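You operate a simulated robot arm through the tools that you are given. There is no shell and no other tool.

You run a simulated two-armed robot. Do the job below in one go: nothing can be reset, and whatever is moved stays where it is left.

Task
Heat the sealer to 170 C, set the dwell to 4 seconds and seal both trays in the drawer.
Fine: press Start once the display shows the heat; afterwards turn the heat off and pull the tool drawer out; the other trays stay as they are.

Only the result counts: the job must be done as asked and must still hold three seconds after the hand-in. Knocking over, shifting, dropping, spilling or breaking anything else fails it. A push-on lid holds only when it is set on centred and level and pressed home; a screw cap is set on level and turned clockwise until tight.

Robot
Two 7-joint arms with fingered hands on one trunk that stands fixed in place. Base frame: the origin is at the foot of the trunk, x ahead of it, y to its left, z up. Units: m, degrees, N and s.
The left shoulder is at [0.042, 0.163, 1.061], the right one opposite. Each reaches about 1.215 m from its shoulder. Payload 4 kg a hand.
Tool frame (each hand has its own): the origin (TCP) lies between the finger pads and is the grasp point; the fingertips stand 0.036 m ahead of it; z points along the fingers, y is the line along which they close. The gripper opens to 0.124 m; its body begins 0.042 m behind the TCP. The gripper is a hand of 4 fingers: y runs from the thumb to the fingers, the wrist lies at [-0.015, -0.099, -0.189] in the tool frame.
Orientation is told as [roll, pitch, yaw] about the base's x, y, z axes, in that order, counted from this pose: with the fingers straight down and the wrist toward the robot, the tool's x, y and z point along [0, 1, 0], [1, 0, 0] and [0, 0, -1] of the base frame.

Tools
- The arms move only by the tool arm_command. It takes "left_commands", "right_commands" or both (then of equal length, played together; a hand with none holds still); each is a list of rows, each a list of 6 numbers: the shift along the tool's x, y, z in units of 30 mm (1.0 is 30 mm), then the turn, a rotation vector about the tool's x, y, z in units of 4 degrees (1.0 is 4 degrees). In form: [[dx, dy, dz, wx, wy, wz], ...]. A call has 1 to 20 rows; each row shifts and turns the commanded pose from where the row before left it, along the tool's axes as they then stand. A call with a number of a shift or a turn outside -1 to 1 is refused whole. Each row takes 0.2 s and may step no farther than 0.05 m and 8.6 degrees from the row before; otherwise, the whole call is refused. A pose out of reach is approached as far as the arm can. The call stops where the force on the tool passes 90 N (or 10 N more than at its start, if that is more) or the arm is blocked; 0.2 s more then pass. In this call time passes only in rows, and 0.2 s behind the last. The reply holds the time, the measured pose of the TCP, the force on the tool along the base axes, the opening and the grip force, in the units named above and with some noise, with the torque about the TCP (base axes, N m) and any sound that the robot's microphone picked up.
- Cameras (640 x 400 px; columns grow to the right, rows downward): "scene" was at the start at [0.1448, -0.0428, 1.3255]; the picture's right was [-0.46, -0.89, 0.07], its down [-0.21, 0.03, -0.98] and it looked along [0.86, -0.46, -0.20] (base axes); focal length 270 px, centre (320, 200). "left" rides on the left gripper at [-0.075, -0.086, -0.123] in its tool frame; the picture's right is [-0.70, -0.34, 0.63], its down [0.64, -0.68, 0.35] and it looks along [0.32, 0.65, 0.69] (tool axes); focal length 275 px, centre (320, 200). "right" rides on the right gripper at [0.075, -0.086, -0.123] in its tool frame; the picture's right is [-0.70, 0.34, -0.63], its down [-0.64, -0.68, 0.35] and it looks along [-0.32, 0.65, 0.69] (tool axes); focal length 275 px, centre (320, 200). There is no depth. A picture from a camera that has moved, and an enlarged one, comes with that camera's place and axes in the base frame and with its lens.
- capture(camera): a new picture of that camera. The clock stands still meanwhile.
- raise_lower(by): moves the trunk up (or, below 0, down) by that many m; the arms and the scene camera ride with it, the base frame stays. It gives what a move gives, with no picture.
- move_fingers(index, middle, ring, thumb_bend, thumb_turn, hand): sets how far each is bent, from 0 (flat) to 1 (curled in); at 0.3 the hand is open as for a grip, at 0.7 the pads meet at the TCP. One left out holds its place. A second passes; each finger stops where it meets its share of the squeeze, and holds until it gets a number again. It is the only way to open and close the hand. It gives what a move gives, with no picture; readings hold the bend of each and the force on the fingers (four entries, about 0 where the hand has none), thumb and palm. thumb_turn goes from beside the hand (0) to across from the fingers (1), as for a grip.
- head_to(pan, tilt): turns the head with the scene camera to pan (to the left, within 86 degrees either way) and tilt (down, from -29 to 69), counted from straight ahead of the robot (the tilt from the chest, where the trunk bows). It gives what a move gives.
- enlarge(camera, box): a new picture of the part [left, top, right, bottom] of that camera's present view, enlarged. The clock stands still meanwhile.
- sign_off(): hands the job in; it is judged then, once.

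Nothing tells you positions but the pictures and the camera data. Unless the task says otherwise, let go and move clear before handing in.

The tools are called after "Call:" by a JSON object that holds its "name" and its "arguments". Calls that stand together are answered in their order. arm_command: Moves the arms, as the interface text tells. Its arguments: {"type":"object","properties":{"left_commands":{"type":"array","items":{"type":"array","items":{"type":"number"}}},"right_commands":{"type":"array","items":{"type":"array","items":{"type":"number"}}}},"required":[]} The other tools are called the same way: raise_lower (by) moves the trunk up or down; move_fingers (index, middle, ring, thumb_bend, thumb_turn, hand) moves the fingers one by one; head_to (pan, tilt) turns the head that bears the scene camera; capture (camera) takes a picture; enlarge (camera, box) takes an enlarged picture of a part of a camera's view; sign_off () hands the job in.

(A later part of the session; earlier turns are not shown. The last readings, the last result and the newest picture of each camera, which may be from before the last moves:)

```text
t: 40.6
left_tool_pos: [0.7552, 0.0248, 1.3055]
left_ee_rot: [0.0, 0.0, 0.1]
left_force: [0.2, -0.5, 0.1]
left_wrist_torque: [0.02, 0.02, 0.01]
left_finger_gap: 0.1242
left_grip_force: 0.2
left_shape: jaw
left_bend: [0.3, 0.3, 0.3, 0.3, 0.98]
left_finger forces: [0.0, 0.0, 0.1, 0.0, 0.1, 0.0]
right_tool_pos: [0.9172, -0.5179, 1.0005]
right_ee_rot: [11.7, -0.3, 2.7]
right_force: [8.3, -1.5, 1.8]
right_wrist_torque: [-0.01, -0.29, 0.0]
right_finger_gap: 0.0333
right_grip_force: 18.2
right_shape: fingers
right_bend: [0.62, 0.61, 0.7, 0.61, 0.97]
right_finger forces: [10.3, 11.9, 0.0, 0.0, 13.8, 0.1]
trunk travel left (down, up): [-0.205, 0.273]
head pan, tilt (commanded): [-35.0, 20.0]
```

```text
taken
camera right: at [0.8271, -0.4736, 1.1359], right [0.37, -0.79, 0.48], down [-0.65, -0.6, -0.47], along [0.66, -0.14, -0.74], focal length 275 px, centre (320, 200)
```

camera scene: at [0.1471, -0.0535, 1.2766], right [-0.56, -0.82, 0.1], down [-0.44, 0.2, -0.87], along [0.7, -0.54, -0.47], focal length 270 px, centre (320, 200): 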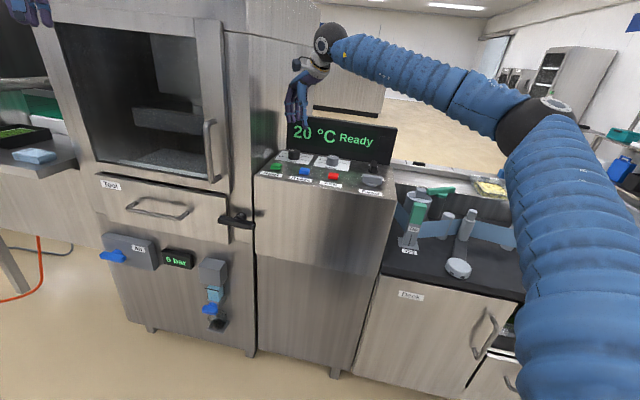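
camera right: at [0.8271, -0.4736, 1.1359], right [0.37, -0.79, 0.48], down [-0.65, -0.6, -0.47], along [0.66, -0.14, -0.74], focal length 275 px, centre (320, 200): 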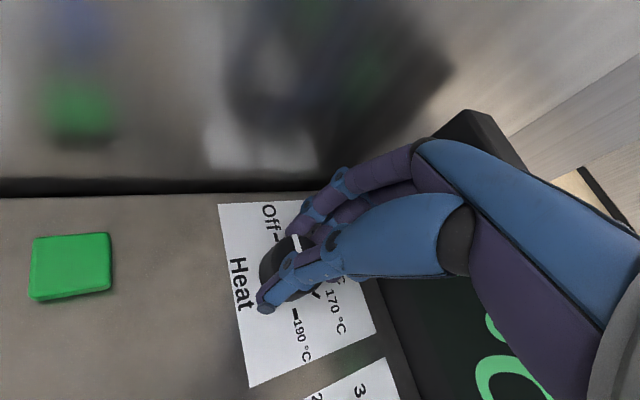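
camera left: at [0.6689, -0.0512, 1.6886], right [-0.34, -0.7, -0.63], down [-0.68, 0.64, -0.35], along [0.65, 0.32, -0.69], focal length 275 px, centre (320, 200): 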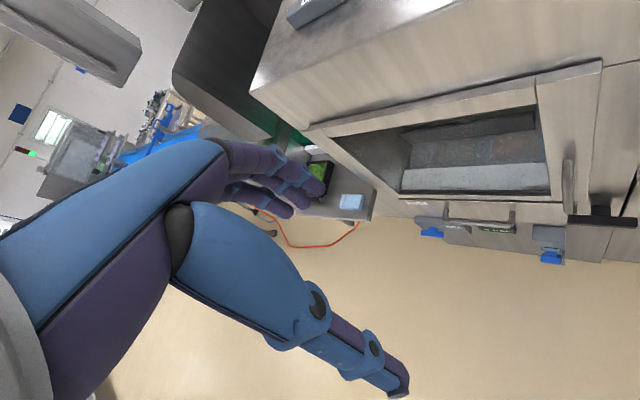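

Grip ~18 N balanced. Turning the Heat knob clockwise about the vertical, first 24°.

Call:
{"name": "arm_command", "arguments": {"right_commands": [[0, -0.0145, 0, -0.208, 0, 0.978], [0, -0.0145, 0, -0.208, 0, 0.978], [0, -0.0145, 0, -0.208, 0, 0.978], [0, -0.0145, 0, -0.208, 0, 0.978], [0, -0.0145, 0, -0.208, 0, 0.978], [0, -0.0145, 0, -0.208, 0, 0.978]]}}

Call:
{"name": "capture", "arguments": {"camera": "right"}}

Call:
{"name": "enlarge", "arguments": {"camera": "scene", "box": [240, 80, 360, 180]}}

```text
t: 42.0
left_tool_pos: [0.7548, 0.0241, 1.3053]
left_ee_rot: [0.0, 0.1, -0.1]
left_force: [-0.4, -0.7, -0.6]
left_wrist_torque: [-0.01, -0.02, 0.01]
left_finger_gap: 0.124
left_grip_force: 0.1
left_shape: jaw
left_bend: [0.3, 0.3, 0.3, 0.3, 0.98]
left_finger forces: [0.0, 0.0, 0.0, 0.1, 0.0, 0.1]
right_tool_pos: [0.9124, -0.5174, 1.0015]
right_ee_rot: [11.9, -0.4, -21.2]
right_force: [11.8, 1.2, 0.1]
right_wrist_torque: [-0.03, -0.38, 0.01]
right_finger_gap: 0.0336
right_grip_force: 17.2
right_shape: fingers
right_bend: [0.6, 0.6, 0.7, 0.62, 0.96]
right_finger forces: [12.4, 10.9, 0.0, 0.1, 12.4, 0.1]
trunk travel left (down, up): [-0.205, 0.273]
head pan, tilt (commanded): [-35.0, 20.0]
```

```text
taken
camera right: at [0.8484, -0.4423, 1.1362], right [0.02, -0.88, 0.48], down [-0.83, -0.28, -0.48], along [0.55, -0.39, -0.74], focal length 275 px, centre (320, 200)
```

right: 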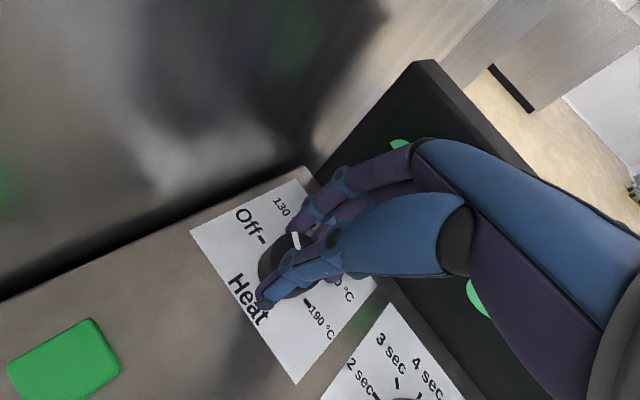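

```text
4.00 times, centred on (300, 130) of scene
camera zoom: at [0.1481, -0.0533, 1.2765], right [-0.56, -0.82, 0.1], down [-0.44, 0.2, -0.87], along [0.7, -0.54, -0.47], focal length 1078 px, centre (400, 480)
```

zoom: 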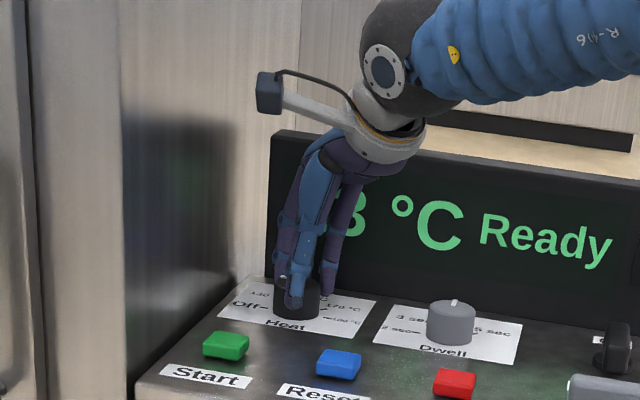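

The temperature is already climbing, so the knob turns. Camera still clear of the wall; continuing another 20°.

Call:
{"name": "arm_command", "arguments": {"right_commands": [[0, -0.0145, 0, -0.208, 0, 0.978], [0, -0.0145, 0, -0.208, 0, 0.978], [0, -0.0145, 0, -0.208, 0, 0.978], [0, -0.0145, 0, -0.208, 0, 0.978], [0, -0.0145, 0, -0.208, 0, 0.978], [0, -0.0145, 0, -0.104, 0, 0.489]]}}

Call:
{"name": "enlarge", "arguments": {"camera": "scene", "box": [240, 80, 360, 180]}}

Call:
{"name": "move_fingers", "arguments": {"hand": "right", "index": 0.48, "middle": 0.48, "ring": 0.48, "thumb_bend": 0.48}}

Call:
{"name": "capture", "arguments": {"camera": "right"}}

```text
t: 43.4
left_tool_pos: [0.7564, 0.0233, 1.3034]
left_ee_rot: [0.0, 0.2, 0.0]
left_force: [0.2, 0.4, -0.8]
left_wrist_torque: [0.04, 0.02, -0.03]
left_finger_gap: 0.1238
left_grip_force: 0.1
left_shape: jaw
left_bend: [0.3, 0.3, 0.3, 0.3, 0.98]
left_finger forces: [0.1, 0.1, 0.0, 0.0, 0.1, 0.1]
right_tool_pos: [0.9095, -0.5168, 1.0018]
right_ee_rot: [11.9, -0.4, -43.1]
right_force: [12.5, -2.0, -0.9]
right_wrist_torque: [-0.11, -0.36, -0.02]
right_finger_gap: 0.0333
right_grip_force: 17.3
right_shape: fingers
right_bend: [0.6, 0.6, 0.7, 0.62, 0.95]
right_finger forces: [12.9, 10.0, 0.0, 0.1, 12.1, 0.0]
trunk travel left (down, up): [-0.205, 0.273]
head pan, tilt (commanded): [-35.0, 20.0]
```

```text
4.00 times, centred on (300, 130) of scene
camera zoom: at [0.1482, -0.0538, 1.2764], right [-0.56, -0.82, 0.1], down [-0.44, 0.2, -0.87], along [0.7, -0.54, -0.47], focal length 1078 px, centre (400, 480)
```

zoom: 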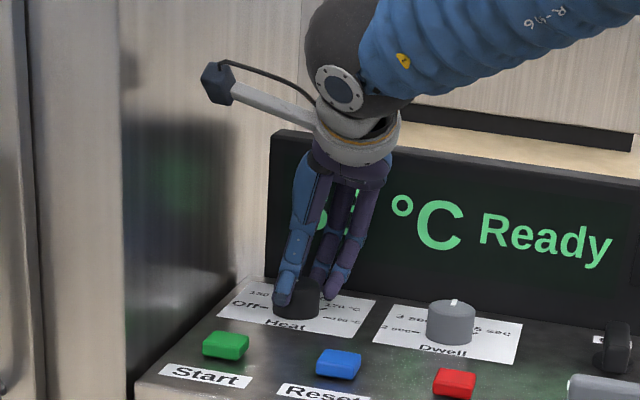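

```text
t: 44.4
left_tool_pos: [0.7548, 0.024, 1.3053]
left_ee_rot: [0.0, 0.0, 0.0]
left_force: [0.0, -0.6, -0.3]
left_wrist_torque: [0.0, 0.01, 0.0]
left_finger_gap: 0.1238
left_grip_force: 0.1
left_shape: jaw
left_bend: [0.3, 0.3, 0.3, 0.3, 0.98]
left_finger forces: [0.0, 0.1, 0.0, 0.0, 0.0, 0.0]
right_tool_pos: [0.9086, -0.5176, 1.0022]
right_ee_rot: [11.9, -0.3, -43.0]
right_force: [-0.2, -0.1, -1.3]
right_wrist_torque: [-0.01, 0.02, -0.03]
right_finger_gap: 0.068
right_grip_force: 0.0
right_shape: fingers
right_bend: [0.48, 0.48, 0.48, 0.48, 0.97]
right_finger forces: [0.0, 0.0, 0.0, 0.0, 0.1, 0.1]
trunk travel left (down, up): [-0.205, 0.273]
head pan, tilt (commanded): [-35.0, 20.0]
```

```text
taken
camera right: at [0.8777, -0.4229, 1.1373], right [-0.31, -0.82, 0.48], down [-0.88, 0.05, -0.48], along [0.37, -0.57, -0.74], focal length 275 px, centre (320, 200)
```

right: 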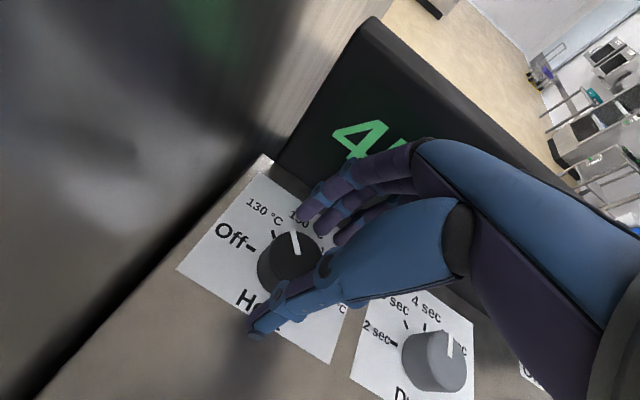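

Pointer moved about 45°. I'll rotate back around the knob with open fingers, regrip, and turn again.

Call:
{"name": "arm_command", "arguments": {"right_commands": [[0, 0.0145, 0, 0.208, 0, -0.978], [0, 0.0145, 0, 0.208, 0, -0.978], [0, 0.0145, 0, 0.208, 0, -0.978], [0, 0.0145, 0, 0.208, 0, -0.978], [0, 0.0145, 0, 0.208, 0, -0.978], [0, 0.0145, 0, 0.208, 0, -0.978], [0, 0.0145, 0, 0.208, 0, -0.978], [0, 0.0145, 0, 0.208, 0, -0.978], [0, 0.0145, 0, 0.208, 0, -0.978], [0, 0.0145, 0, 0.208, 0, -0.978], [0, 0.0145, 0, 0.208, 0, -0.978], [0, 0.0145, 0, 0.104, 0, -0.489]]}}

Call:
{"name": "capture", "arguments": {"camera": "right"}}

Call:
{"name": "move_fingers", "arguments": {"hand": "right", "index": 0.74, "middle": 0.74, "ring": 0.7, "thumb_bend": 0.67}}

```text
t: 47.0
left_tool_pos: [0.7544, 0.0246, 1.3059]
left_ee_rot: [0.0, -0.1, 0.0]
left_force: [0.3, 0.4, 0.1]
left_wrist_torque: [0.02, 0.01, -0.01]
left_finger_gap: 0.1236
left_grip_force: 0.1
left_shape: jaw
left_bend: [0.3, 0.3, 0.3, 0.3, 0.98]
left_finger forces: [0.0, 0.1, 0.0, 0.0, 0.0, 0.1]
right_tool_pos: [0.9142, -0.5192, 1.002]
right_ee_rot: [11.7, -0.4, 3.0]
right_force: [0.0, 0.7, 0.6]
right_wrist_torque: [0.01, -0.03, -0.01]
right_finger_gap: 0.068
right_grip_force: 0.1
right_shape: fingers
right_bend: [0.48, 0.48, 0.48, 0.48, 0.97]
right_finger forces: [0.0, 0.1, 0.0, 0.0, 0.0, 0.0]
trunk travel left (down, up): [-0.205, 0.273]
head pan, tilt (commanded): [-35.0, 20.0]
```

```text
taken
camera right: at [0.8242, -0.4743, 1.1372], right [0.38, -0.79, 0.48], down [-0.65, -0.6, -0.47], along [0.66, -0.13, -0.74], focal length 275 px, centre (320, 200)
```

right: 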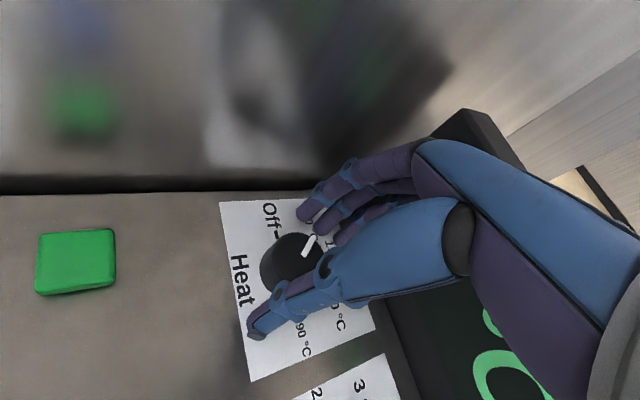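

```text
t: 48.0
left_tool_pos: [0.7557, 0.024, 1.3052]
left_ee_rot: [0.1, 0.1, 0.0]
left_force: [0.4, -0.5, 0.5]
left_wrist_torque: [-0.02, -0.05, 0.03]
left_finger_gap: 0.1237
left_grip_force: 0.0
left_shape: jaw
left_bend: [0.3, 0.3, 0.3, 0.3, 0.98]
left_finger forces: [0.0, 0.0, 0.1, 0.1, 0.0, 0.1]
right_tool_pos: [0.9149, -0.5179, 1.002]
right_ee_rot: [11.7, -0.4, 2.9]
right_force: [12.1, -1.0, 3.4]
right_wrist_torque: [-0.07, -0.47, -0.07]
right_finger_gap: 0.0327
right_grip_force: 16.8
right_shape: fingers
right_bend: [0.61, 0.6, 0.7, 0.63, 0.97]
right_finger forces: [11.2, 12.5, 0.0, 0.1, 11.1, 0.1]
trunk travel left (down, up): [-0.205, 0.273]
head pan, tilt (commanded): [-35.0, 20.0]
```

Regripped. Second clockwise turn of 45°, then release and look.

Call:
{"name": "arm_command", "arguments": {"right_commands": [[0, -0.0145, 0, -0.208, 0, 0.978], [0, -0.0145, 0, -0.208, 0, 0.978], [0, -0.0145, 0, -0.208, 0, 0.978], [0, -0.0145, 0, -0.208, 0, 0.978], [0, -0.0145, 0, -0.208, 0, 0.978], [0, -0.0145, 0, -0.208, 0, 0.978], [0, -0.0145, 0, -0.208, 0, 0.978], [0, -0.0145, 0, -0.208, 0, 0.978], [0, -0.0145, 0, -0.208, 0, 0.978], [0, -0.0145, 0, -0.208, 0, 0.978], [0, -0.0145, 0, -0.208, 0, 0.978], [0, -0.0145, 0, -0.104, 0, 0.489]]}}

Call:
{"name": "move_fingers", "arguments": {"hand": "right", "index": 0.48, "middle": 0.48, "ring": 0.48, "thumb_bend": 0.48}}

Call:
{"name": "capture", "arguments": {"camera": "right"}}

Call:
{"name": "enlarge", "arguments": {"camera": "scene", "box": [240, 80, 400, 200]}}

```text
t: 50.6
left_tool_pos: [0.7552, 0.0239, 1.3057]
left_ee_rot: [0.1, 0.0, 0.1]
left_force: [-0.2, -0.1, 0.6]
left_wrist_torque: [0.02, -0.02, 0.0]
left_finger_gap: 0.1236
left_grip_force: 0.1
left_shape: jaw
left_bend: [0.3, 0.3, 0.3, 0.3, 0.98]
left_finger forces: [0.0, 0.0, 0.0, 0.0, 0.1, 0.1]
right_tool_pos: [0.9092, -0.5175, 1.0019]
right_ee_rot: [12.0, -0.4, -43.1]
right_force: [12.7, -2.5, 4.7]
right_wrist_torque: [-0.05, -0.46, -0.05]
right_finger_gap: 0.0334
right_grip_force: 16.8
right_shape: fingers
right_bend: [0.6, 0.6, 0.7, 0.63, 0.95]
right_finger forces: [11.7, 10.3, 0.0, 0.0, 12.1, 0.0]
trunk travel left (down, up): [-0.205, 0.273]
head pan, tilt (commanded): [-35.0, 20.0]
```

```text
t: 51.6
left_tool_pos: [0.7544, 0.0248, 1.3055]
left_ee_rot: [-0.1, 0.0, 0.0]
left_force: [0.1, 0.4, -0.8]
left_wrist_torque: [0.01, -0.03, 0.01]
left_finger_gap: 0.1237
left_grip_force: 0.0
left_shape: jaw
left_bend: [0.3, 0.3, 0.3, 0.3, 0.98]
left_finger forces: [0.0, 0.0, 0.0, 0.0, 0.0, 0.1]
right_tool_pos: [0.9086, -0.5177, 1.0007]
right_ee_rot: [12.0, -0.4, -43.1]
right_force: [-0.2, 0.6, -0.5]
right_wrist_torque: [-0.02, 0.01, 0.01]
right_finger_gap: 0.068
right_grip_force: 0.2
right_shape: fingers
right_bend: [0.48, 0.48, 0.48, 0.48, 0.97]
right_finger forces: [0.0, 0.1, 0.1, 0.1, 0.0, 0.0]
trunk travel left (down, up): [-0.205, 0.273]
head pan, tilt (commanded): [-35.0, 20.0]
```

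```text
taken
camera right: at [0.8773, -0.4229, 1.1368], right [-0.31, -0.82, 0.48], down [-0.88, 0.05, -0.48], along [0.37, -0.57, -0.74], focal length 275 px, centre (320, 200)
```

right: 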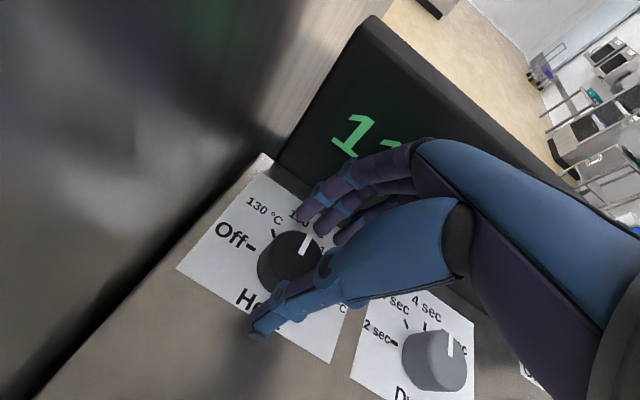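

```text
3.33 times, centred on (320, 140) of scene
camera zoom: at [0.1472, -0.0536, 1.2765], right [-0.56, -0.82, 0.1], down [-0.44, 0.2, -0.87], along [0.7, -0.54, -0.47], focal length 898 px, centre (320, 400)
```

zoom: 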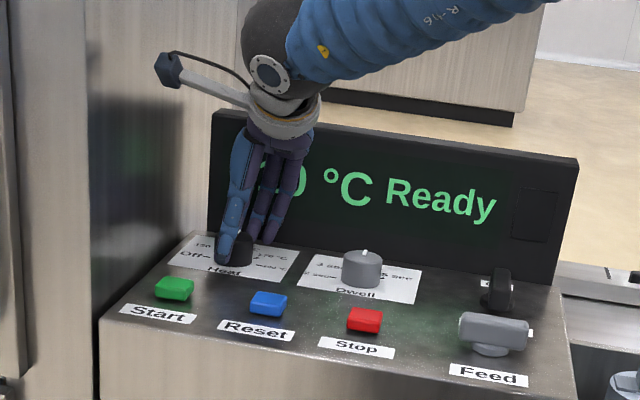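

Temperature is around 110 °C and rising. I'll check the pointer angle closely.

Call:
{"name": "enlarge", "arguments": {"camera": "right", "box": [170, 160, 490, 380]}}

Call:
{"name": "enlarge", "arguments": {"camera": "scene", "box": [275, 130, 325, 170]}}

```text
1.82 times, centred on (330, 270) of right
camera zoom: at [0.8773, -0.4229, 1.1368], right [-0.31, -0.82, 0.48], down [-0.88, 0.05, -0.48], along [0.37, -0.57, -0.74], focal length 500 px, centre (302, 73)
```

zoom: 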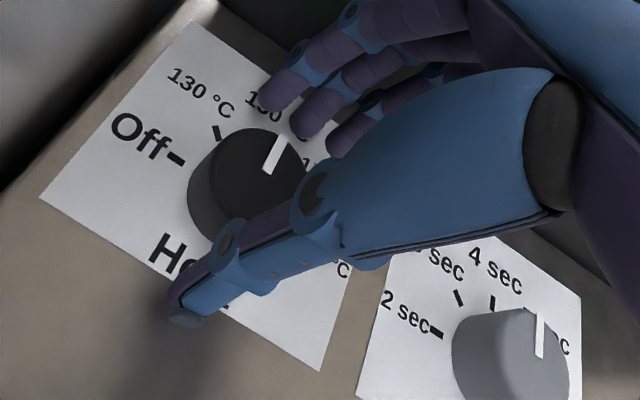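

```text
10.00 times, centred on (300, 150) of scene
camera zoom: at [0.1472, -0.0536, 1.2765], right [-0.56, -0.82, 0.1], down [-0.44, 0.2, -0.87], along [0.7, -0.54, -0.47], focal length 2695 px, centre (520, 700)
```

zoom: 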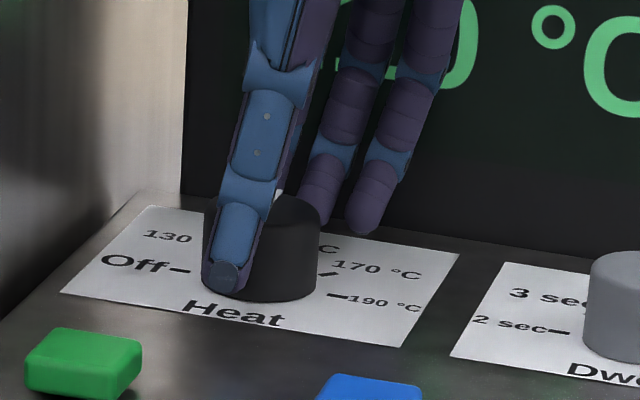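

Pointer is at about 150. One more cycle will bring it to 170.

Call:
{"name": "arm_command", "arguments": {"right_commands": [[0, 0.0145, 0, 0.208, 0, -0.978], [0, 0.0145, 0, 0.208, 0, -0.978], [0, 0.0145, 0, 0.208, 0, -0.978], [0, 0.0145, 0, 0.208, 0, -0.978], [0, 0.0145, 0, 0.208, 0, -0.978], [0, 0.0145, 0, 0.208, 0, -0.978], [0, 0.0145, 0, 0.208, 0, -0.978], [0, 0.0145, 0, 0.208, 0, -0.978], [0, 0.0145, 0, 0.208, 0, -0.978], [0, 0.0145, 0, 0.208, 0, -0.978], [0, 0.0145, 0, 0.208, 0, -0.978], [0, 0.0145, 0, 0.104, 0, -0.489]]}}

Call:
{"name": "move_fingers", "arguments": {"hand": "right", "index": 0.74, "middle": 0.74, "ring": 0.7, "thumb_bend": 0.67}}

Call:
{"name": "arm_command", "arguments": {"right_commands": [[0, -0.0145, 0, -0.208, 0, 0.978], [0, -0.0145, 0, -0.208, 0, 0.978], [0, -0.0145, 0, -0.208, 0, 0.978], [0, -0.0145, 0, -0.208, 0, 0.978], [0, -0.0145, 0, -0.208, 0, 0.978], [0, -0.0145, 0, -0.208, 0, 0.978], [0, -0.0145, 0, -0.208, 0, 0.978], [0, -0.0145, 0, -0.208, 0, 0.978], [0, -0.0145, 0, -0.208, 0, 0.978], [0, -0.0145, 0, -0.208, 0, 0.978], [0, -0.0145, 0, -0.208, 0, 0.978], [0, -0.0145, 0, -0.104, 0, 0.489]]}}

Call:
{"name": "move_fingers", "arguments": {"hand": "right", "index": 0.48, "middle": 0.48, "ring": 0.48, "thumb_bend": 0.48}}

Call:
{"name": "enlarge", "arguments": {"camera": "right", "box": [170, 160, 490, 380]}}

Call:
{"name": "capture", "arguments": {"camera": "scene"}}

```text
t: 54.2
left_tool_pos: [0.754, 0.0241, 1.3057]
left_ee_rot: [0.1, 0.0, 0.0]
left_force: [-0.9, -0.4, 0.0]
left_wrist_torque: [0.01, 0.01, 0.0]
left_finger_gap: 0.1239
left_grip_force: 0.0
left_shape: jaw
left_bend: [0.3, 0.3, 0.3, 0.3, 0.98]
left_finger forces: [0.0, 0.0, 0.1, 0.0, 0.1, 0.0]
right_tool_pos: [0.9143, -0.5183, 1.0027]
right_ee_rot: [11.6, -0.4, 2.9]
right_force: [-0.7, -0.6, -0.7]
right_wrist_torque: [0.03, 0.0, 0.02]
right_finger_gap: 0.0682
right_grip_force: 0.0
right_shape: fingers
right_bend: [0.48, 0.48, 0.48, 0.48, 0.97]
right_finger forces: [0.1, 0.0, 0.1, 0.0, 0.0, 0.0]
trunk travel left (down, up): [-0.205, 0.273]
head pan, tilt (commanded): [-35.0, 20.0]
```

```text
t: 55.2
left_tool_pos: [0.7554, 0.0226, 1.3048]
left_ee_rot: [0.0, 0.1, 0.1]
left_force: [-0.1, -0.5, -1.0]
left_wrist_torque: [0.02, 0.0, -0.03]
left_finger_gap: 0.1237
left_grip_force: 0.1
left_shape: jaw
left_bend: [0.3, 0.3, 0.3, 0.3, 0.98]
left_finger forces: [0.1, 0.1, 0.1, 0.1, 0.1, 0.0]
right_tool_pos: [0.9148, -0.5184, 1.0017]
right_ee_rot: [11.7, -0.4, 2.9]
right_force: [14.3, -1.2, 4.0]
right_wrist_torque: [0.01, -0.46, -0.09]
right_finger_gap: 0.0331
right_grip_force: 16.9
right_shape: fingers
right_bend: [0.6, 0.6, 0.7, 0.63, 0.97]
right_finger forces: [10.7, 12.4, 0.0, 0.0, 10.2, 0.0]
trunk travel left (down, up): [-0.205, 0.273]
head pan, tilt (commanded): [-35.0, 20.0]
```

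```text
t: 57.8
left_tool_pos: [0.7554, 0.0241, 1.3053]
left_ee_rot: [0.0, 0.0, 0.0]
left_force: [-0.3, -0.1, 0.7]
left_wrist_torque: [0.02, 0.01, -0.01]
left_finger_gap: 0.1238
left_grip_force: 0.1
left_shape: jaw
left_bend: [0.3, 0.3, 0.3, 0.3, 0.98]
left_finger forces: [0.0, 0.0, 0.0, 0.1, 0.0, 0.1]
right_tool_pos: [0.9082, -0.5183, 1.0025]
right_ee_rot: [12.0, -0.4, -43.2]
right_force: [14.7, -1.0, 8.2]
right_wrist_torque: [-0.06, -0.61, -0.04]
right_finger_gap: 0.0329
right_grip_force: 17.2
right_shape: fingers
right_bend: [0.6, 0.6, 0.7, 0.63, 0.95]
right_finger forces: [13.1, 9.1, 0.0, 0.1, 11.6, 0.1]
trunk travel left (down, up): [-0.205, 0.273]
head pan, tilt (commanded): [-35.0, 20.0]
```

```text
t: 58.8
left_tool_pos: [0.7536, 0.0243, 1.3053]
left_ee_rot: [0.0, 0.0, 0.1]
left_force: [0.4, 0.1, 0.3]
left_wrist_torque: [0.03, 0.02, 0.04]
left_finger_gap: 0.1237
left_grip_force: 0.1
left_shape: jaw
left_bend: [0.3, 0.3, 0.3, 0.3, 0.98]
left_finger forces: [0.0, 0.0, 0.1, 0.0, 0.0, 0.0]
right_tool_pos: [0.9074, -0.5175, 1.0014]
right_ee_rot: [11.9, -0.4, -43.1]
right_force: [-0.4, -0.3, -0.6]
right_wrist_torque: [0.0, 0.01, 0.03]
right_finger_gap: 0.0681
right_grip_force: 0.0
right_shape: fingers
right_bend: [0.48, 0.48, 0.48, 0.48, 0.97]
right_finger forces: [0.0, 0.0, 0.0, 0.0, 0.0, 0.1]
trunk travel left (down, up): [-0.205, 0.273]
head pan, tilt (commanded): [-35.0, 20.0]
```

```text
1.82 times, centred on (330, 270) of right
camera zoom: at [0.8761, -0.424, 1.1374], right [-0.31, -0.82, 0.48], down [-0.88, 0.05, -0.48], along [0.37, -0.57, -0.74], focal length 500 px, centre (302, 73)
```

zoom: 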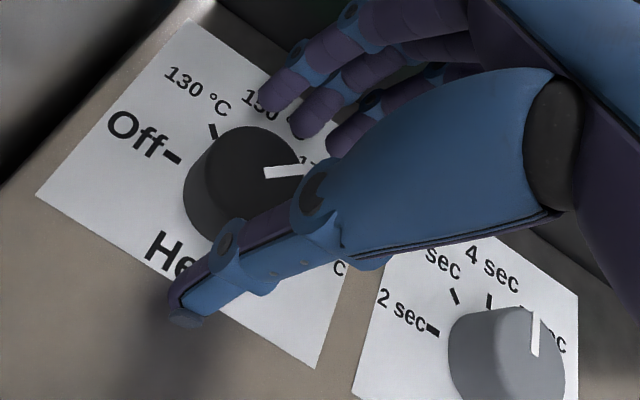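

```text
taken
camera scene: at [0.1472, -0.0536, 1.2765], right [-0.56, -0.82, 0.1], down [-0.44, 0.2, -0.87], along [0.7, -0.54, -0.47], focal length 270 px, centre (320, 200)
```

scene: 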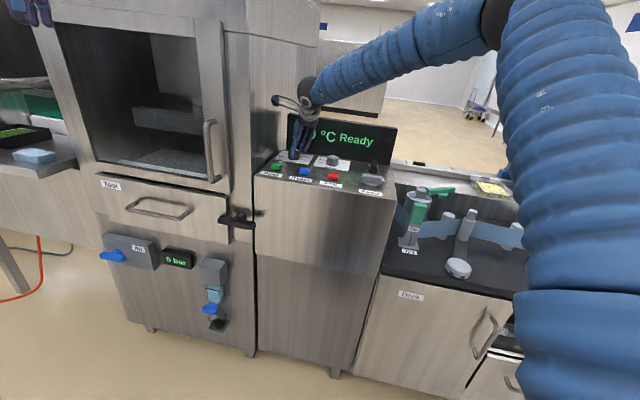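

The pointer has swung again; I'll lift clear and check pointer and display.

Call:
{"name": "arm_command", "arguments": {"right_commands": [[0.206, 0, -0.97, 0, 0, 0], [0.206, 0, -0.97, 0, 0, 0], [0.206, 0, -0.97, 0, 0, 0], [0.206, 0, -0.97, 0, 0, 0]]}}

Call:
{"name": "capture", "arguments": {"camera": "right"}}

Call:
{"name": "enlarge", "arguments": {"camera": "scene", "box": [250, 90, 410, 200]}}

Call:
{"name": "enlarge", "arguments": {"camera": "scene", "box": [275, 140, 325, 175]}}

```text
t: 59.8
left_tool_pos: [0.7543, 0.0249, 1.3061]
left_ee_rot: [0.0, -0.1, 0.0]
left_force: [0.1, 0.6, -0.6]
left_wrist_torque: [-0.04, -0.05, -0.03]
left_finger_gap: 0.1238
left_grip_force: 0.0
left_shape: jaw
left_bend: [0.3, 0.3, 0.3, 0.3, 0.98]
left_finger forces: [0.0, 0.1, 0.1, 0.0, 0.0, 0.0]
right_tool_pos: [0.9069, -0.5182, 1.1217]
right_ee_rot: [12.0, -0.5, -43.1]
right_force: [0.4, -1.1, -0.2]
right_wrist_torque: [-0.04, 0.0, -0.01]
right_finger_gap: 0.0681
right_grip_force: 0.1
right_shape: fingers
right_bend: [0.48, 0.48, 0.48, 0.48, 0.97]
right_finger forces: [0.0, 0.0, 0.0, 0.1, 0.0, 0.1]
trunk travel left (down, up): [-0.205, 0.273]
head pan, tilt (commanded): [-35.0, 20.0]
```

```text
taken
camera right: at [0.8751, -0.4237, 1.258], right [-0.31, -0.82, 0.48], down [-0.88, 0.05, -0.48], along [0.37, -0.57, -0.74], focal length 275 px, centre (320, 200)
```

right: 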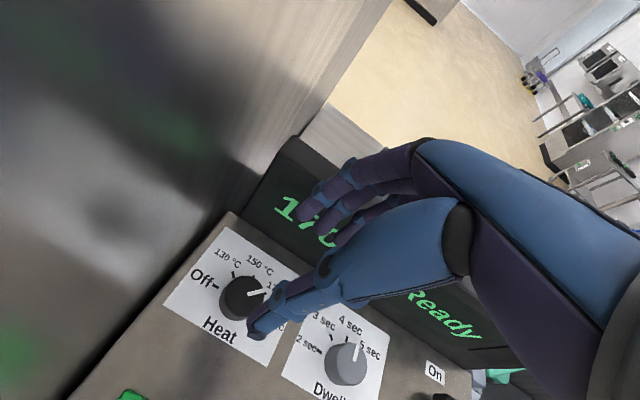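

```text
3.64 times, centred on (330, 145) of scene
camera zoom: at [0.1464, -0.0532, 1.2768], right [-0.56, -0.82, 0.1], down [-0.44, 0.2, -0.88], along [0.7, -0.54, -0.47], focal length 980 px, centre (284, 400)
```

zoom: 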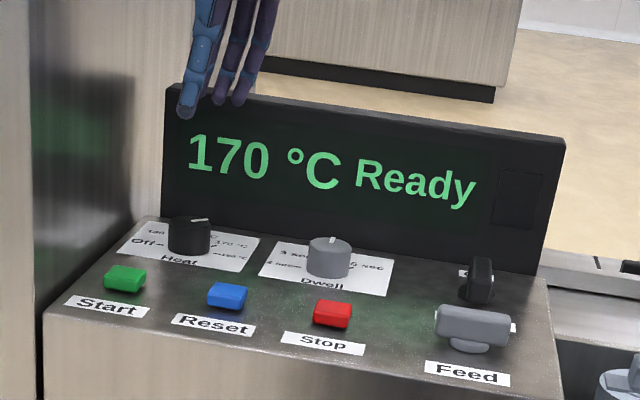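

```text
11.43 times, centred on (300, 158) of scene
camera zoom: at [0.1464, -0.0532, 1.2768], right [-0.56, -0.82, 0.1], down [-0.44, 0.2, -0.88], along [0.7, -0.54, -0.47], focal length 3080 px, centre (549, 686)
```

zoom: 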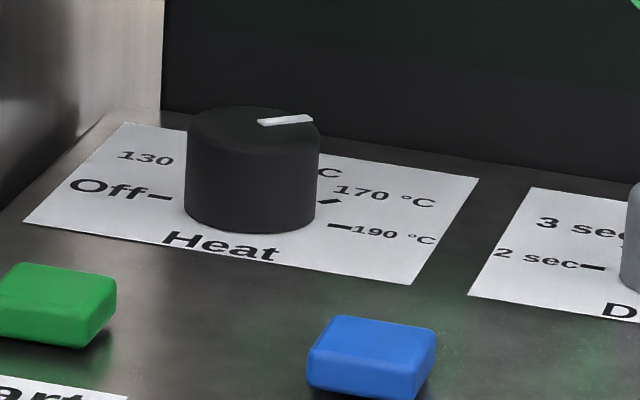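

Display shows "170 °C Ready" with Heat at 170 and Dwell at 4. Next I press Start; it's close to the wall, so I'll return to yaw 0, back off, and form a pointing index finger.

Call:
{"name": "arm_command", "arguments": {"right_commands": [[0, 0, 0, 0.208, 0, -0.978], [0, 0, 0, 0.208, 0, -0.978], [0, 0, 0, 0.208, 0, -0.978], [0, 0, 0, 0.208, 0, -0.978], [0, 0, 0, 0.208, 0, -0.978], [0, 0, 0, 0.208, 0, -0.978], [0, 0, 0, 0.208, 0, -0.978], [0, 0, 0, 0.208, 0, -0.978], [0, 0, 0, 0.208, 0, -0.978], [0, 0, 0, 0.208, 0, -0.978], [0, 0, 0, 0.15, 0, -0.7], [0, -1, -0.3, 0, -1, 0], [0.5, -1, -0.3, 0, -1, 0], [0.5, -1, -0.3, 0, -1, 0], [0.5, -0.9, -0.1, 0, 0, 0]]}}

Call:
{"name": "move_fingers", "arguments": {"hand": "right", "index": 0.1, "middle": 1.0, "ring": 1.0, "thumb_bend": 0.8}}

Call:
{"name": "capture", "arguments": {"camera": "right"}}

Call:
{"name": "capture", "arguments": {"camera": "scene"}}

Call:
{"name": "enlarge", "arguments": {"camera": "scene", "box": [250, 60, 410, 200]}}

```text
t: 63.0
left_tool_pos: [0.7537, 0.0245, 1.3061]
left_ee_rot: [0.0, -0.1, 0.0]
left_force: [-0.1, 0.5, -0.2]
left_wrist_torque: [0.02, 0.0, 0.02]
left_finger_gap: 0.1238
left_grip_force: 0.1
left_shape: jaw
left_bend: [0.3, 0.3, 0.3, 0.3, 0.98]
left_finger forces: [0.1, 0.0, 0.0, 0.1, 0.0, 0.0]
right_tool_pos: [0.7918, -0.4743, 1.1536]
right_ee_rot: [-0.3, -0.4, -0.2]
right_force: [0.3, 0.2, 0.3]
right_wrist_torque: [0.01, 0.01, 0.0]
right_finger_gap: 0.0681
right_grip_force: 0.0
right_shape: fingers
right_bend: [0.48, 0.48, 0.48, 0.48, 0.97]
right_finger forces: [0.0, 0.0, 0.0, 0.1, 0.0, 0.0]
trunk travel left (down, up): [-0.205, 0.273]
head pan, tilt (commanded): [-35.0, 20.0]
```

```text
t: 64.0
left_tool_pos: [0.7549, 0.0234, 1.3062]
left_ee_rot: [0.0, 0.1, 0.0]
left_force: [-1.1, -0.4, 0.3]
left_wrist_torque: [-0.05, -0.01, 0.04]
left_finger_gap: 0.1238
left_grip_force: 0.0
left_shape: jaw
left_bend: [0.3, 0.3, 0.3, 0.3, 0.98]
left_finger forces: [0.1, 0.0, 0.0, 0.2, 0.1, 0.0]
right_tool_pos: [0.791, -0.4747, 1.1529]
right_ee_rot: [-0.2, -0.4, -0.1]
right_force: [-0.1, -0.4, 0.4]
right_wrist_torque: [0.01, -0.02, 0.02]
right_finger_gap: 0.0748
right_grip_force: 0.0
right_shape: fingers
right_bend: [0.1, 1.0, 1.0, 0.8, 0.97]
right_finger forces: [0.0, 0.0, 0.1, 0.0, 0.0, 0.0]
trunk travel left (down, up): [-0.205, 0.273]
head pan, tilt (commanded): [-35.0, 20.0]
```

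```text
taken
camera right: at [0.7047, -0.3987, 1.2761], right [0.33, -0.69, 0.64], down [-0.68, -0.64, -0.35], along [0.65, -0.32, -0.69], focal length 275 px, centre (320, 200)
```

right: 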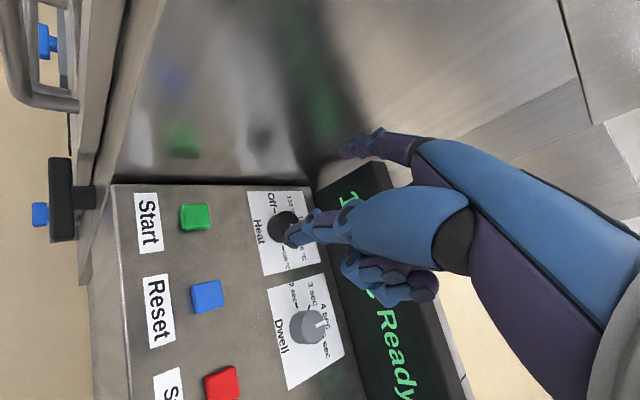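

```text
taken
camera scene: at [0.1471, -0.0536, 1.2766], right [-0.56, -0.82, 0.1], down [-0.44, 0.2, -0.87], along [0.7, -0.54, -0.47], focal length 270 px, centre (320, 200)
```

scene: 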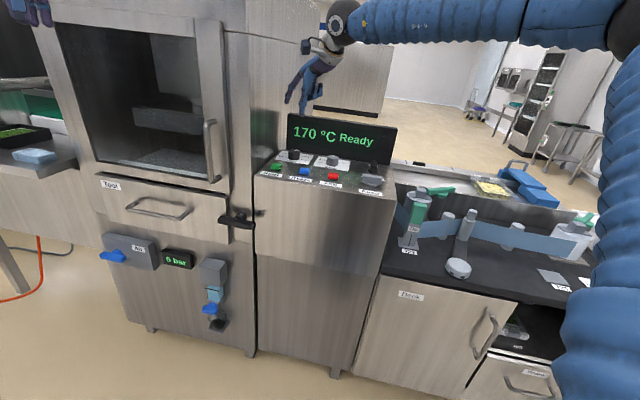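

```text
2.86 times, centred on (330, 130) of scene
camera zoom: at [0.1471, -0.0536, 1.2766], right [-0.56, -0.82, 0.1], down [-0.44, 0.2, -0.87], along [0.7, -0.54, -0.47], focal length 770 px, centre (291, 400)
```

zoom: 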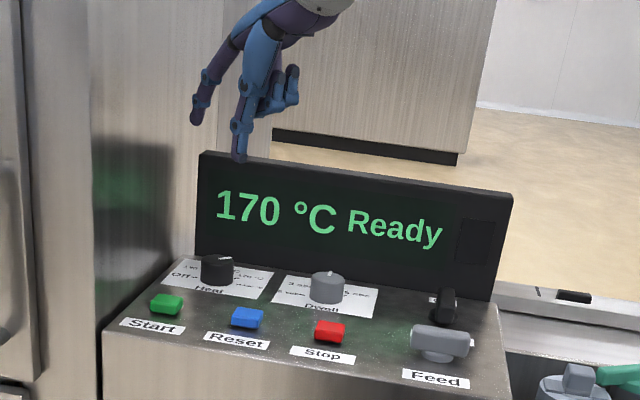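

The thumb tip is actually the lowest point when the fingers curl, so I'll use the thumb as the presser and curl the index in.

Call:
{"name": "move_fingers", "arguments": {"hand": "right", "index": 1.0}}

Call:
{"name": "capture", "arguments": {"camera": "right"}}

Call:
{"name": "enlarge", "arguments": {"camera": "scene", "box": [260, 60, 380, 180]}}

```text
t: 65.0
left_tool_pos: [0.7543, 0.0235, 1.3033]
left_ee_rot: [0.0, 0.1, 0.0]
left_force: [-0.3, 0.5, 0.7]
left_wrist_torque: [0.01, 0.03, 0.02]
left_finger_gap: 0.1241
left_grip_force: 0.1
left_shape: jaw
left_bend: [0.3, 0.3, 0.3, 0.3, 0.98]
left_finger forces: [0.0, 0.0, 0.0, 0.0, 0.0, 0.0]
right_tool_pos: [0.7911, -0.4751, 1.1541]
right_ee_rot: [-0.3, -0.4, -0.2]
right_force: [-0.2, 0.3, -1.0]
right_wrist_torque: [0.02, -0.02, 0.03]
right_finger_gap: 0.0
right_grip_force: 0.0
right_shape: fingers
right_bend: [0.65, 1.0, 1.0, 0.77, 0.98]
right_finger forces: [0.0, 0.0, 0.0, 0.0, 0.0, 0.0]
trunk travel left (down, up): [-0.205, 0.273]
head pan, tilt (commanded): [-35.0, 20.0]
```

```text
taken
camera right: at [0.7048, -0.3987, 1.2761], right [0.33, -0.69, 0.64], down [-0.68, -0.64, -0.35], along [0.65, -0.32, -0.69], focal length 275 px, centre (320, 200)
```

right: 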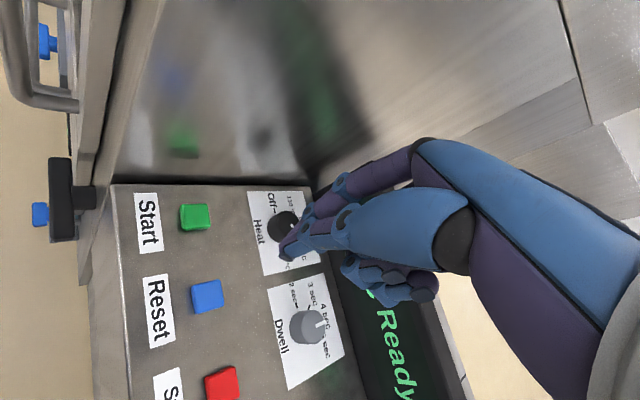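

```text
3.33 times, centred on (320, 120) of scene
camera zoom: at [0.1471, -0.0537, 1.2766], right [-0.56, -0.82, 0.1], down [-0.44, 0.2, -0.87], along [0.7, -0.54, -0.47], focal length 898 px, centre (320, 467)
```

zoom: 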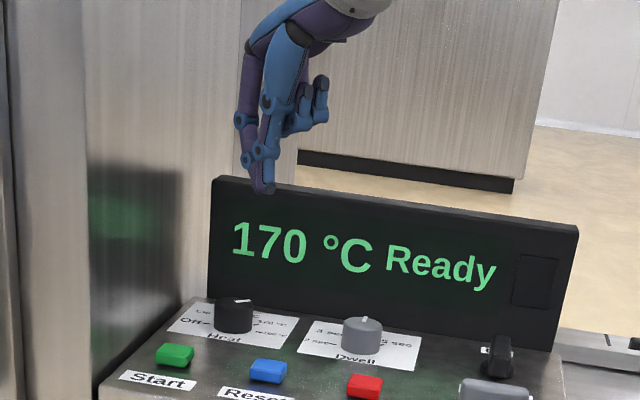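

Index and thumb now pinch into a neat poker with the tip ~48 mm ahead of the TCP. I'll lean 14°, yaw -20° to stay clear of the wall, and hover above Start.

Call:
{"name": "arm_command", "arguments": {"right_commands": [[0, 0, 0, 0, 1, 0], [0, 0, 0, 0, 1, 0], [0, 0, 0, 0, 1, 0], [0, 0, 0, 0, 0.5, 0], [0, 0, 0, -0.242, 0, 0.97], [0, 0, 0, -0.242, 0, 0.97], [0, 0, 0, -0.242, 0, 0.97], [0, 0, 0, -0.242, 0, 0.97], [0, 0, 0, -0.242, 0, 0.97], [0.308, 0.147, 0.927, 0, 0, 0], [0.308, 0.147, 0.927, 0, 0, 0], [0.308, 0.147, 0.927, 0, 0, 0], [0.308, 0.147, 0.927, 0, 0, 0]]}}

Call:
{"name": "capture", "arguments": {"camera": "right"}}

Call:
{"name": "enlarge", "arguments": {"camera": "scene", "box": [250, 80, 370, 200]}}

```text
t: 67.8
left_tool_pos: [0.7555, 0.0243, 1.3046]
left_ee_rot: [0.0, 0.1, 0.0]
left_force: [0.3, -0.3, -0.2]
left_wrist_torque: [0.02, -0.01, -0.01]
left_finger_gap: 0.1239
left_grip_force: 0.1
left_shape: jaw
left_bend: [0.3, 0.3, 0.3, 0.3, 0.98]
left_finger forces: [0.0, 0.0, 0.0, 0.0, 0.0, 0.1]
right_tool_pos: [0.83, -0.422, 1.0515]
right_ee_rot: [13.7, -0.3, -20.2]
right_force: [0.1, 0.0, 0.0]
right_wrist_torque: [-0.02, 0.05, 0.02]
right_finger_gap: 0.0
right_grip_force: 0.0
right_shape: fingers
right_bend: [0.65, 1.0, 1.0, 0.77, 0.98]
right_finger forces: [0.0, 0.1, 0.0, 0.1, 0.0, 0.0]
trunk travel left (down, up): [-0.205, 0.273]
head pan, tilt (commanded): [-35.0, 20.0]
```

```text
taken
camera right: at [0.7635, -0.3519, 1.188], right [0.03, -0.89, 0.45], down [-0.82, -0.28, -0.49], along [0.57, -0.36, -0.74], focal length 275 px, centre (320, 200)
```

right: 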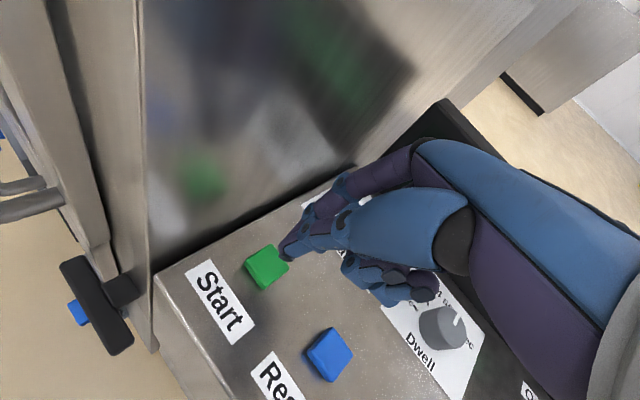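

```text
3.33 times, centred on (310, 140) of scene
camera zoom: at [0.1481, -0.0534, 1.2763], right [-0.56, -0.82, 0.1], down [-0.44, 0.2, -0.87], along [0.7, -0.54, -0.47], focal length 898 px, centre (353, 400)
```

zoom: 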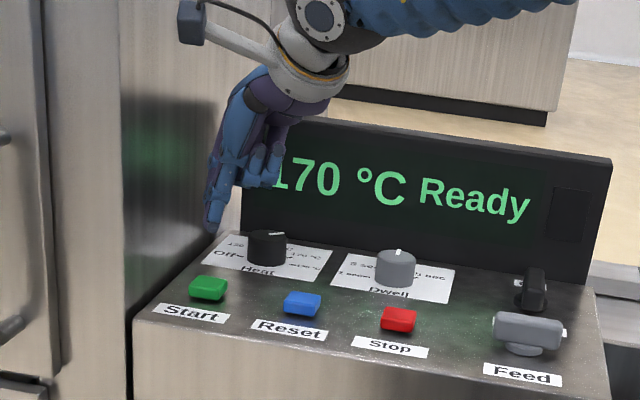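

Call:
{"name": "enlarge", "arguments": {"camera": "right", "box": [220, 180, 380, 300]}}

Call:
{"name": "enlarge", "arguments": {"camera": "scene", "box": [290, 120, 340, 180]}}

```text
3.33 times, centred on (300, 240) of right
camera zoom: at [0.7635, -0.3519, 1.188], right [0.03, -0.89, 0.45], down [-0.82, -0.28, -0.49], along [0.57, -0.36, -0.74], focal length 918 px, centre (387, 67)
```

zoom: 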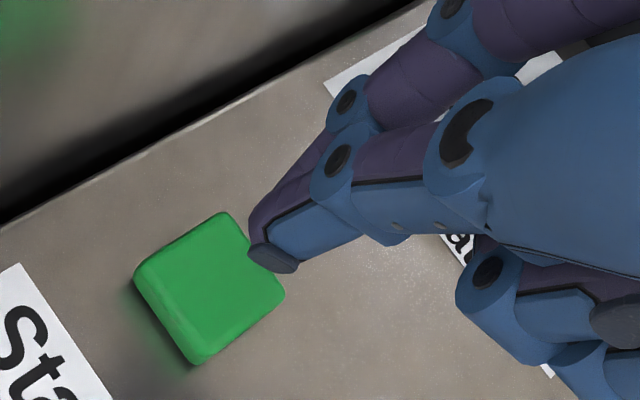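

```text
6.67 times, centred on (315, 150) of scene
camera zoom: at [0.1481, -0.0534, 1.2763], right [-0.56, -0.82, 0.1], down [-0.44, 0.2, -0.87], along [0.7, -0.54, -0.47], focal length 1796 px, centre (353, 533)
```

zoom: 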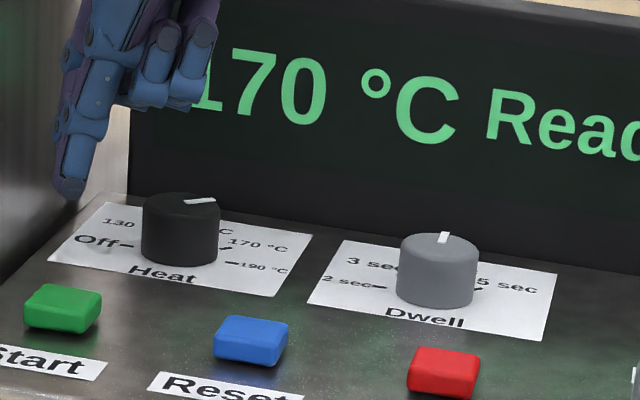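

Call:
{"name": "arm_command", "arguments": {"right_commands": [[-0.13, 0.31, 0.95, 0, 0, 0]]}}

Call:
{"name": "enlarge", "arguments": {"camera": "right", "box": [220, 180, 380, 300]}}

Call:
{"name": "enlarge", "arguments": {"camera": "scene", "box": [270, 120, 320, 180]}}

```text
t: 68.2
left_tool_pos: [0.757, 0.024, 1.3033]
left_ee_rot: [0.0, 0.2, -0.1]
left_force: [0.4, 0.8, -0.4]
left_wrist_torque: [0.0, 0.02, 0.02]
left_finger_gap: 0.1239
left_grip_force: 0.0
left_shape: jaw
left_bend: [0.3, 0.3, 0.3, 0.3, 0.98]
left_finger forces: [0.0, 0.0, 0.0, 0.1, 0.1, 0.0]
right_tool_pos: [0.8424, -0.4228, 1.0208]
right_ee_rot: [13.8, -0.3, -20.2]
right_force: [0.1, -0.6, -0.1]
right_wrist_torque: [0.01, 0.02, 0.02]
right_finger_gap: 0.0002
right_grip_force: 0.1
right_shape: fingers
right_bend: [0.65, 1.0, 1.0, 0.77, 0.98]
right_finger forces: [0.1, 0.0, 0.0, 0.0, 0.0, 0.0]
trunk travel left (down, up): [-0.205, 0.273]
head pan, tilt (commanded): [-35.0, 20.0]
```

```text
3.33 times, centred on (300, 240) of right
camera zoom: at [0.775, -0.3527, 1.1578], right [0.03, -0.89, 0.45], down [-0.83, -0.28, -0.49], along [0.56, -0.36, -0.74], focal length 918 px, centre (387, 67)
```

zoom: 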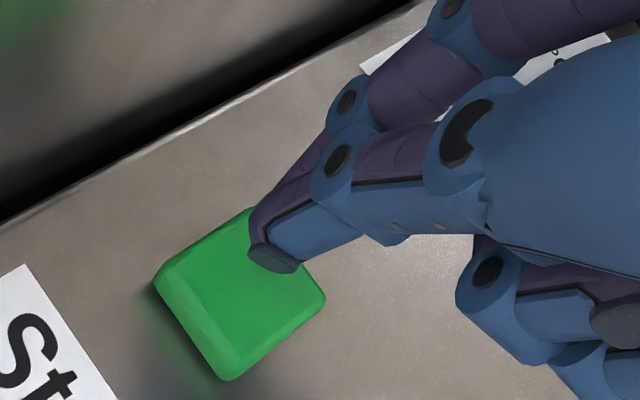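

```text
6.67 times, centred on (295, 150) of scene
camera zoom: at [0.1492, -0.0538, 1.276], right [-0.56, -0.82, 0.1], down [-0.44, 0.2, -0.87], along [0.7, -0.54, -0.47], focal length 1796 px, centre (487, 533)
```

zoom: 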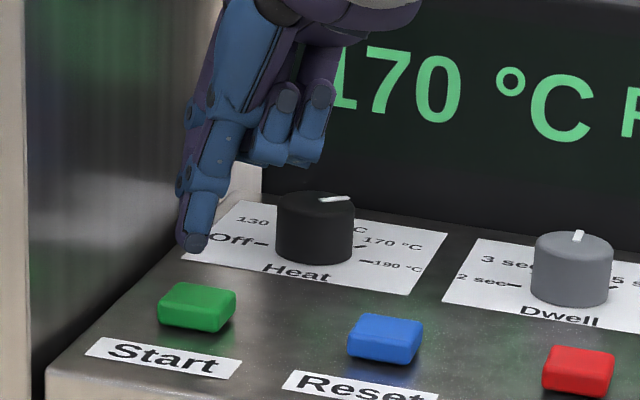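

Tip is over the Start button. I'll lower in small steps.

Call:
{"name": "arm_command", "arguments": {"right_commands": [[-0.05, 0, 0.2, 0, 0, 0], [-0.05, 0, 0.2, 0, 0, 0], [-0.05, 0, 0.2, 0, 0, 0]]}}

Call:
{"name": "enlarge", "arguments": {"camera": "right", "box": [220, 180, 380, 300]}}

Call:
{"name": "enlarge", "arguments": {"camera": "scene", "box": [270, 120, 370, 180]}}

```text
t: 69.0
left_tool_pos: [0.7549, 0.0244, 1.3052]
left_ee_rot: [0.0, 0.0, 0.0]
left_force: [0.5, -0.7, 1.1]
left_wrist_torque: [-0.02, 0.0, -0.03]
left_finger_gap: 0.1237
left_grip_force: 0.0
left_shape: jaw
left_bend: [0.3, 0.3, 0.3, 0.3, 0.98]
left_finger forces: [0.0, 0.0, 0.0, 0.1, 0.0, 0.0]
right_tool_pos: [0.8408, -0.424, 1.0067]
right_ee_rot: [13.7, -0.4, -20.2]
right_force: [-0.2, 0.4, 0.2]
right_wrist_torque: [0.01, -0.02, -0.01]
right_finger_gap: 0.0002
right_grip_force: 0.2
right_shape: fingers
right_bend: [0.65, 1.0, 1.0, 0.77, 0.98]
right_finger forces: [0.0, 0.0, 0.0, 0.0, 0.0, 0.0]
trunk travel left (down, up): [-0.205, 0.273]
head pan, tilt (commanded): [-35.0, 20.0]
```

```text
3.33 times, centred on (300, 240) of right
camera zoom: at [0.7734, -0.3523, 1.144], right [0.03, -0.89, 0.45], down [-0.82, -0.28, -0.49], along [0.57, -0.36, -0.74], focal length 918 px, centre (387, 67)
```

zoom: 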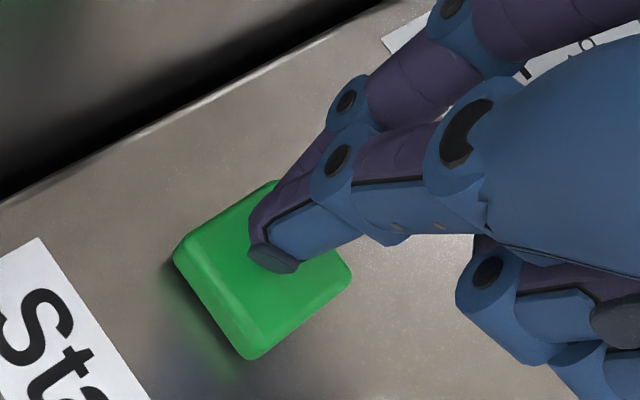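

```text
6.40 times, centred on (320, 150) of scene
camera zoom: at [0.1472, -0.0537, 1.2766], right [-0.56, -0.82, 0.1], down [-0.44, 0.2, -0.87], along [0.7, -0.54, -0.47], focal length 1725 px, centre (320, 520)
```

zoom: 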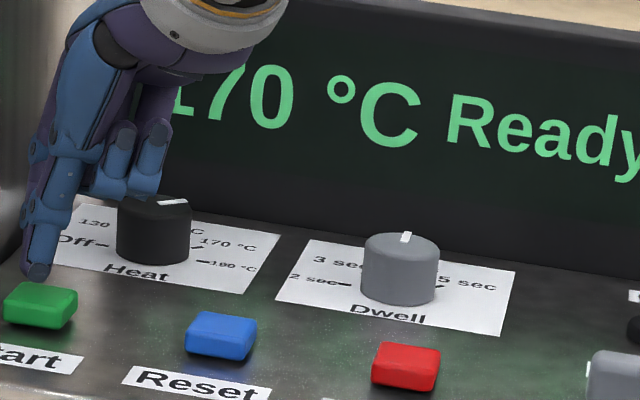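

Still a little above. Descending further in small steps.

Call:
{"name": "arm_command", "arguments": {"right_commands": [[-0.05, 0, 0.2, 0, 0, 0], [-0.05, 0, 0.2, 0, 0, 0]]}}

Call:
{"name": "enlarge", "arguments": {"camera": "right", "box": [220, 180, 380, 300]}}

Call:
{"name": "enlarge", "arguments": {"camera": "scene", "box": [270, 110, 400, 190]}}

```text
t: 69.6
left_tool_pos: [0.7548, 0.0236, 1.3057]
left_ee_rot: [0.1, 0.0, 0.1]
left_force: [-0.2, 1.1, 0.5]
left_wrist_torque: [-0.02, -0.01, 0.0]
left_finger_gap: 0.1237
left_grip_force: 0.1
left_shape: jaw
left_bend: [0.3, 0.3, 0.3, 0.3, 0.98]
left_finger forces: [0.0, 0.0, 0.0, 0.0, 0.0, 0.0]
right_tool_pos: [0.8397, -0.4233, 0.9959]
right_ee_rot: [14.0, -0.6, -20.2]
right_force: [2.2, -1.0, 5.9]
right_wrist_torque: [-0.01, -0.2, -0.02]
right_finger_gap: 0.0
right_grip_force: 0.1
right_shape: fingers
right_bend: [0.65, 1.0, 1.0, 0.77, 0.98]
right_finger forces: [0.0, 0.1, 0.1, 0.1, 0.0, 0.0]
trunk travel left (down, up): [-0.205, 0.273]
head pan, tilt (commanded): [-35.0, 20.0]
heard: click
```

```text
3.33 times, centred on (300, 240) of right
camera zoom: at [0.772, -0.3529, 1.1324], right [0.03, -0.89, 0.45], down [-0.82, -0.28, -0.5], along [0.57, -0.36, -0.74], focal length 918 px, centre (387, 67)
```

zoom: 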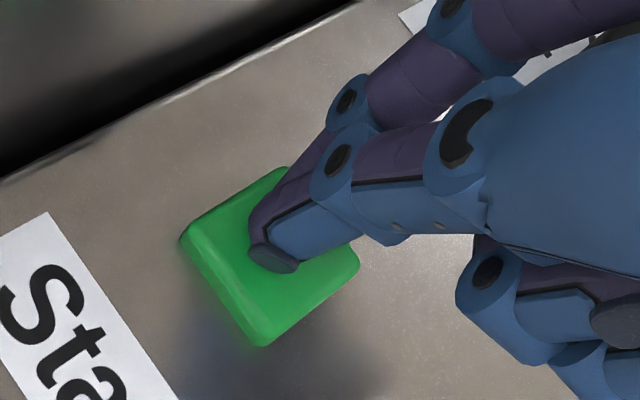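

```text
4.92 times, centred on (335, 150) of scene
camera zoom: at [0.1466, -0.0534, 1.2768], right [-0.56, -0.82, 0.1], down [-0.44, 0.2, -0.88], along [0.7, -0.54, -0.47], focal length 1327 px, centre (246, 446)
```

zoom: 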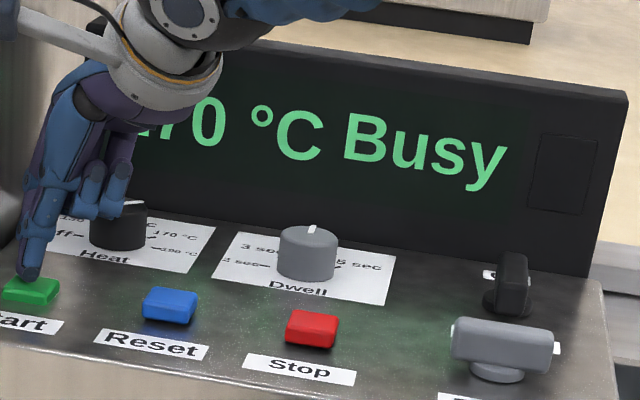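

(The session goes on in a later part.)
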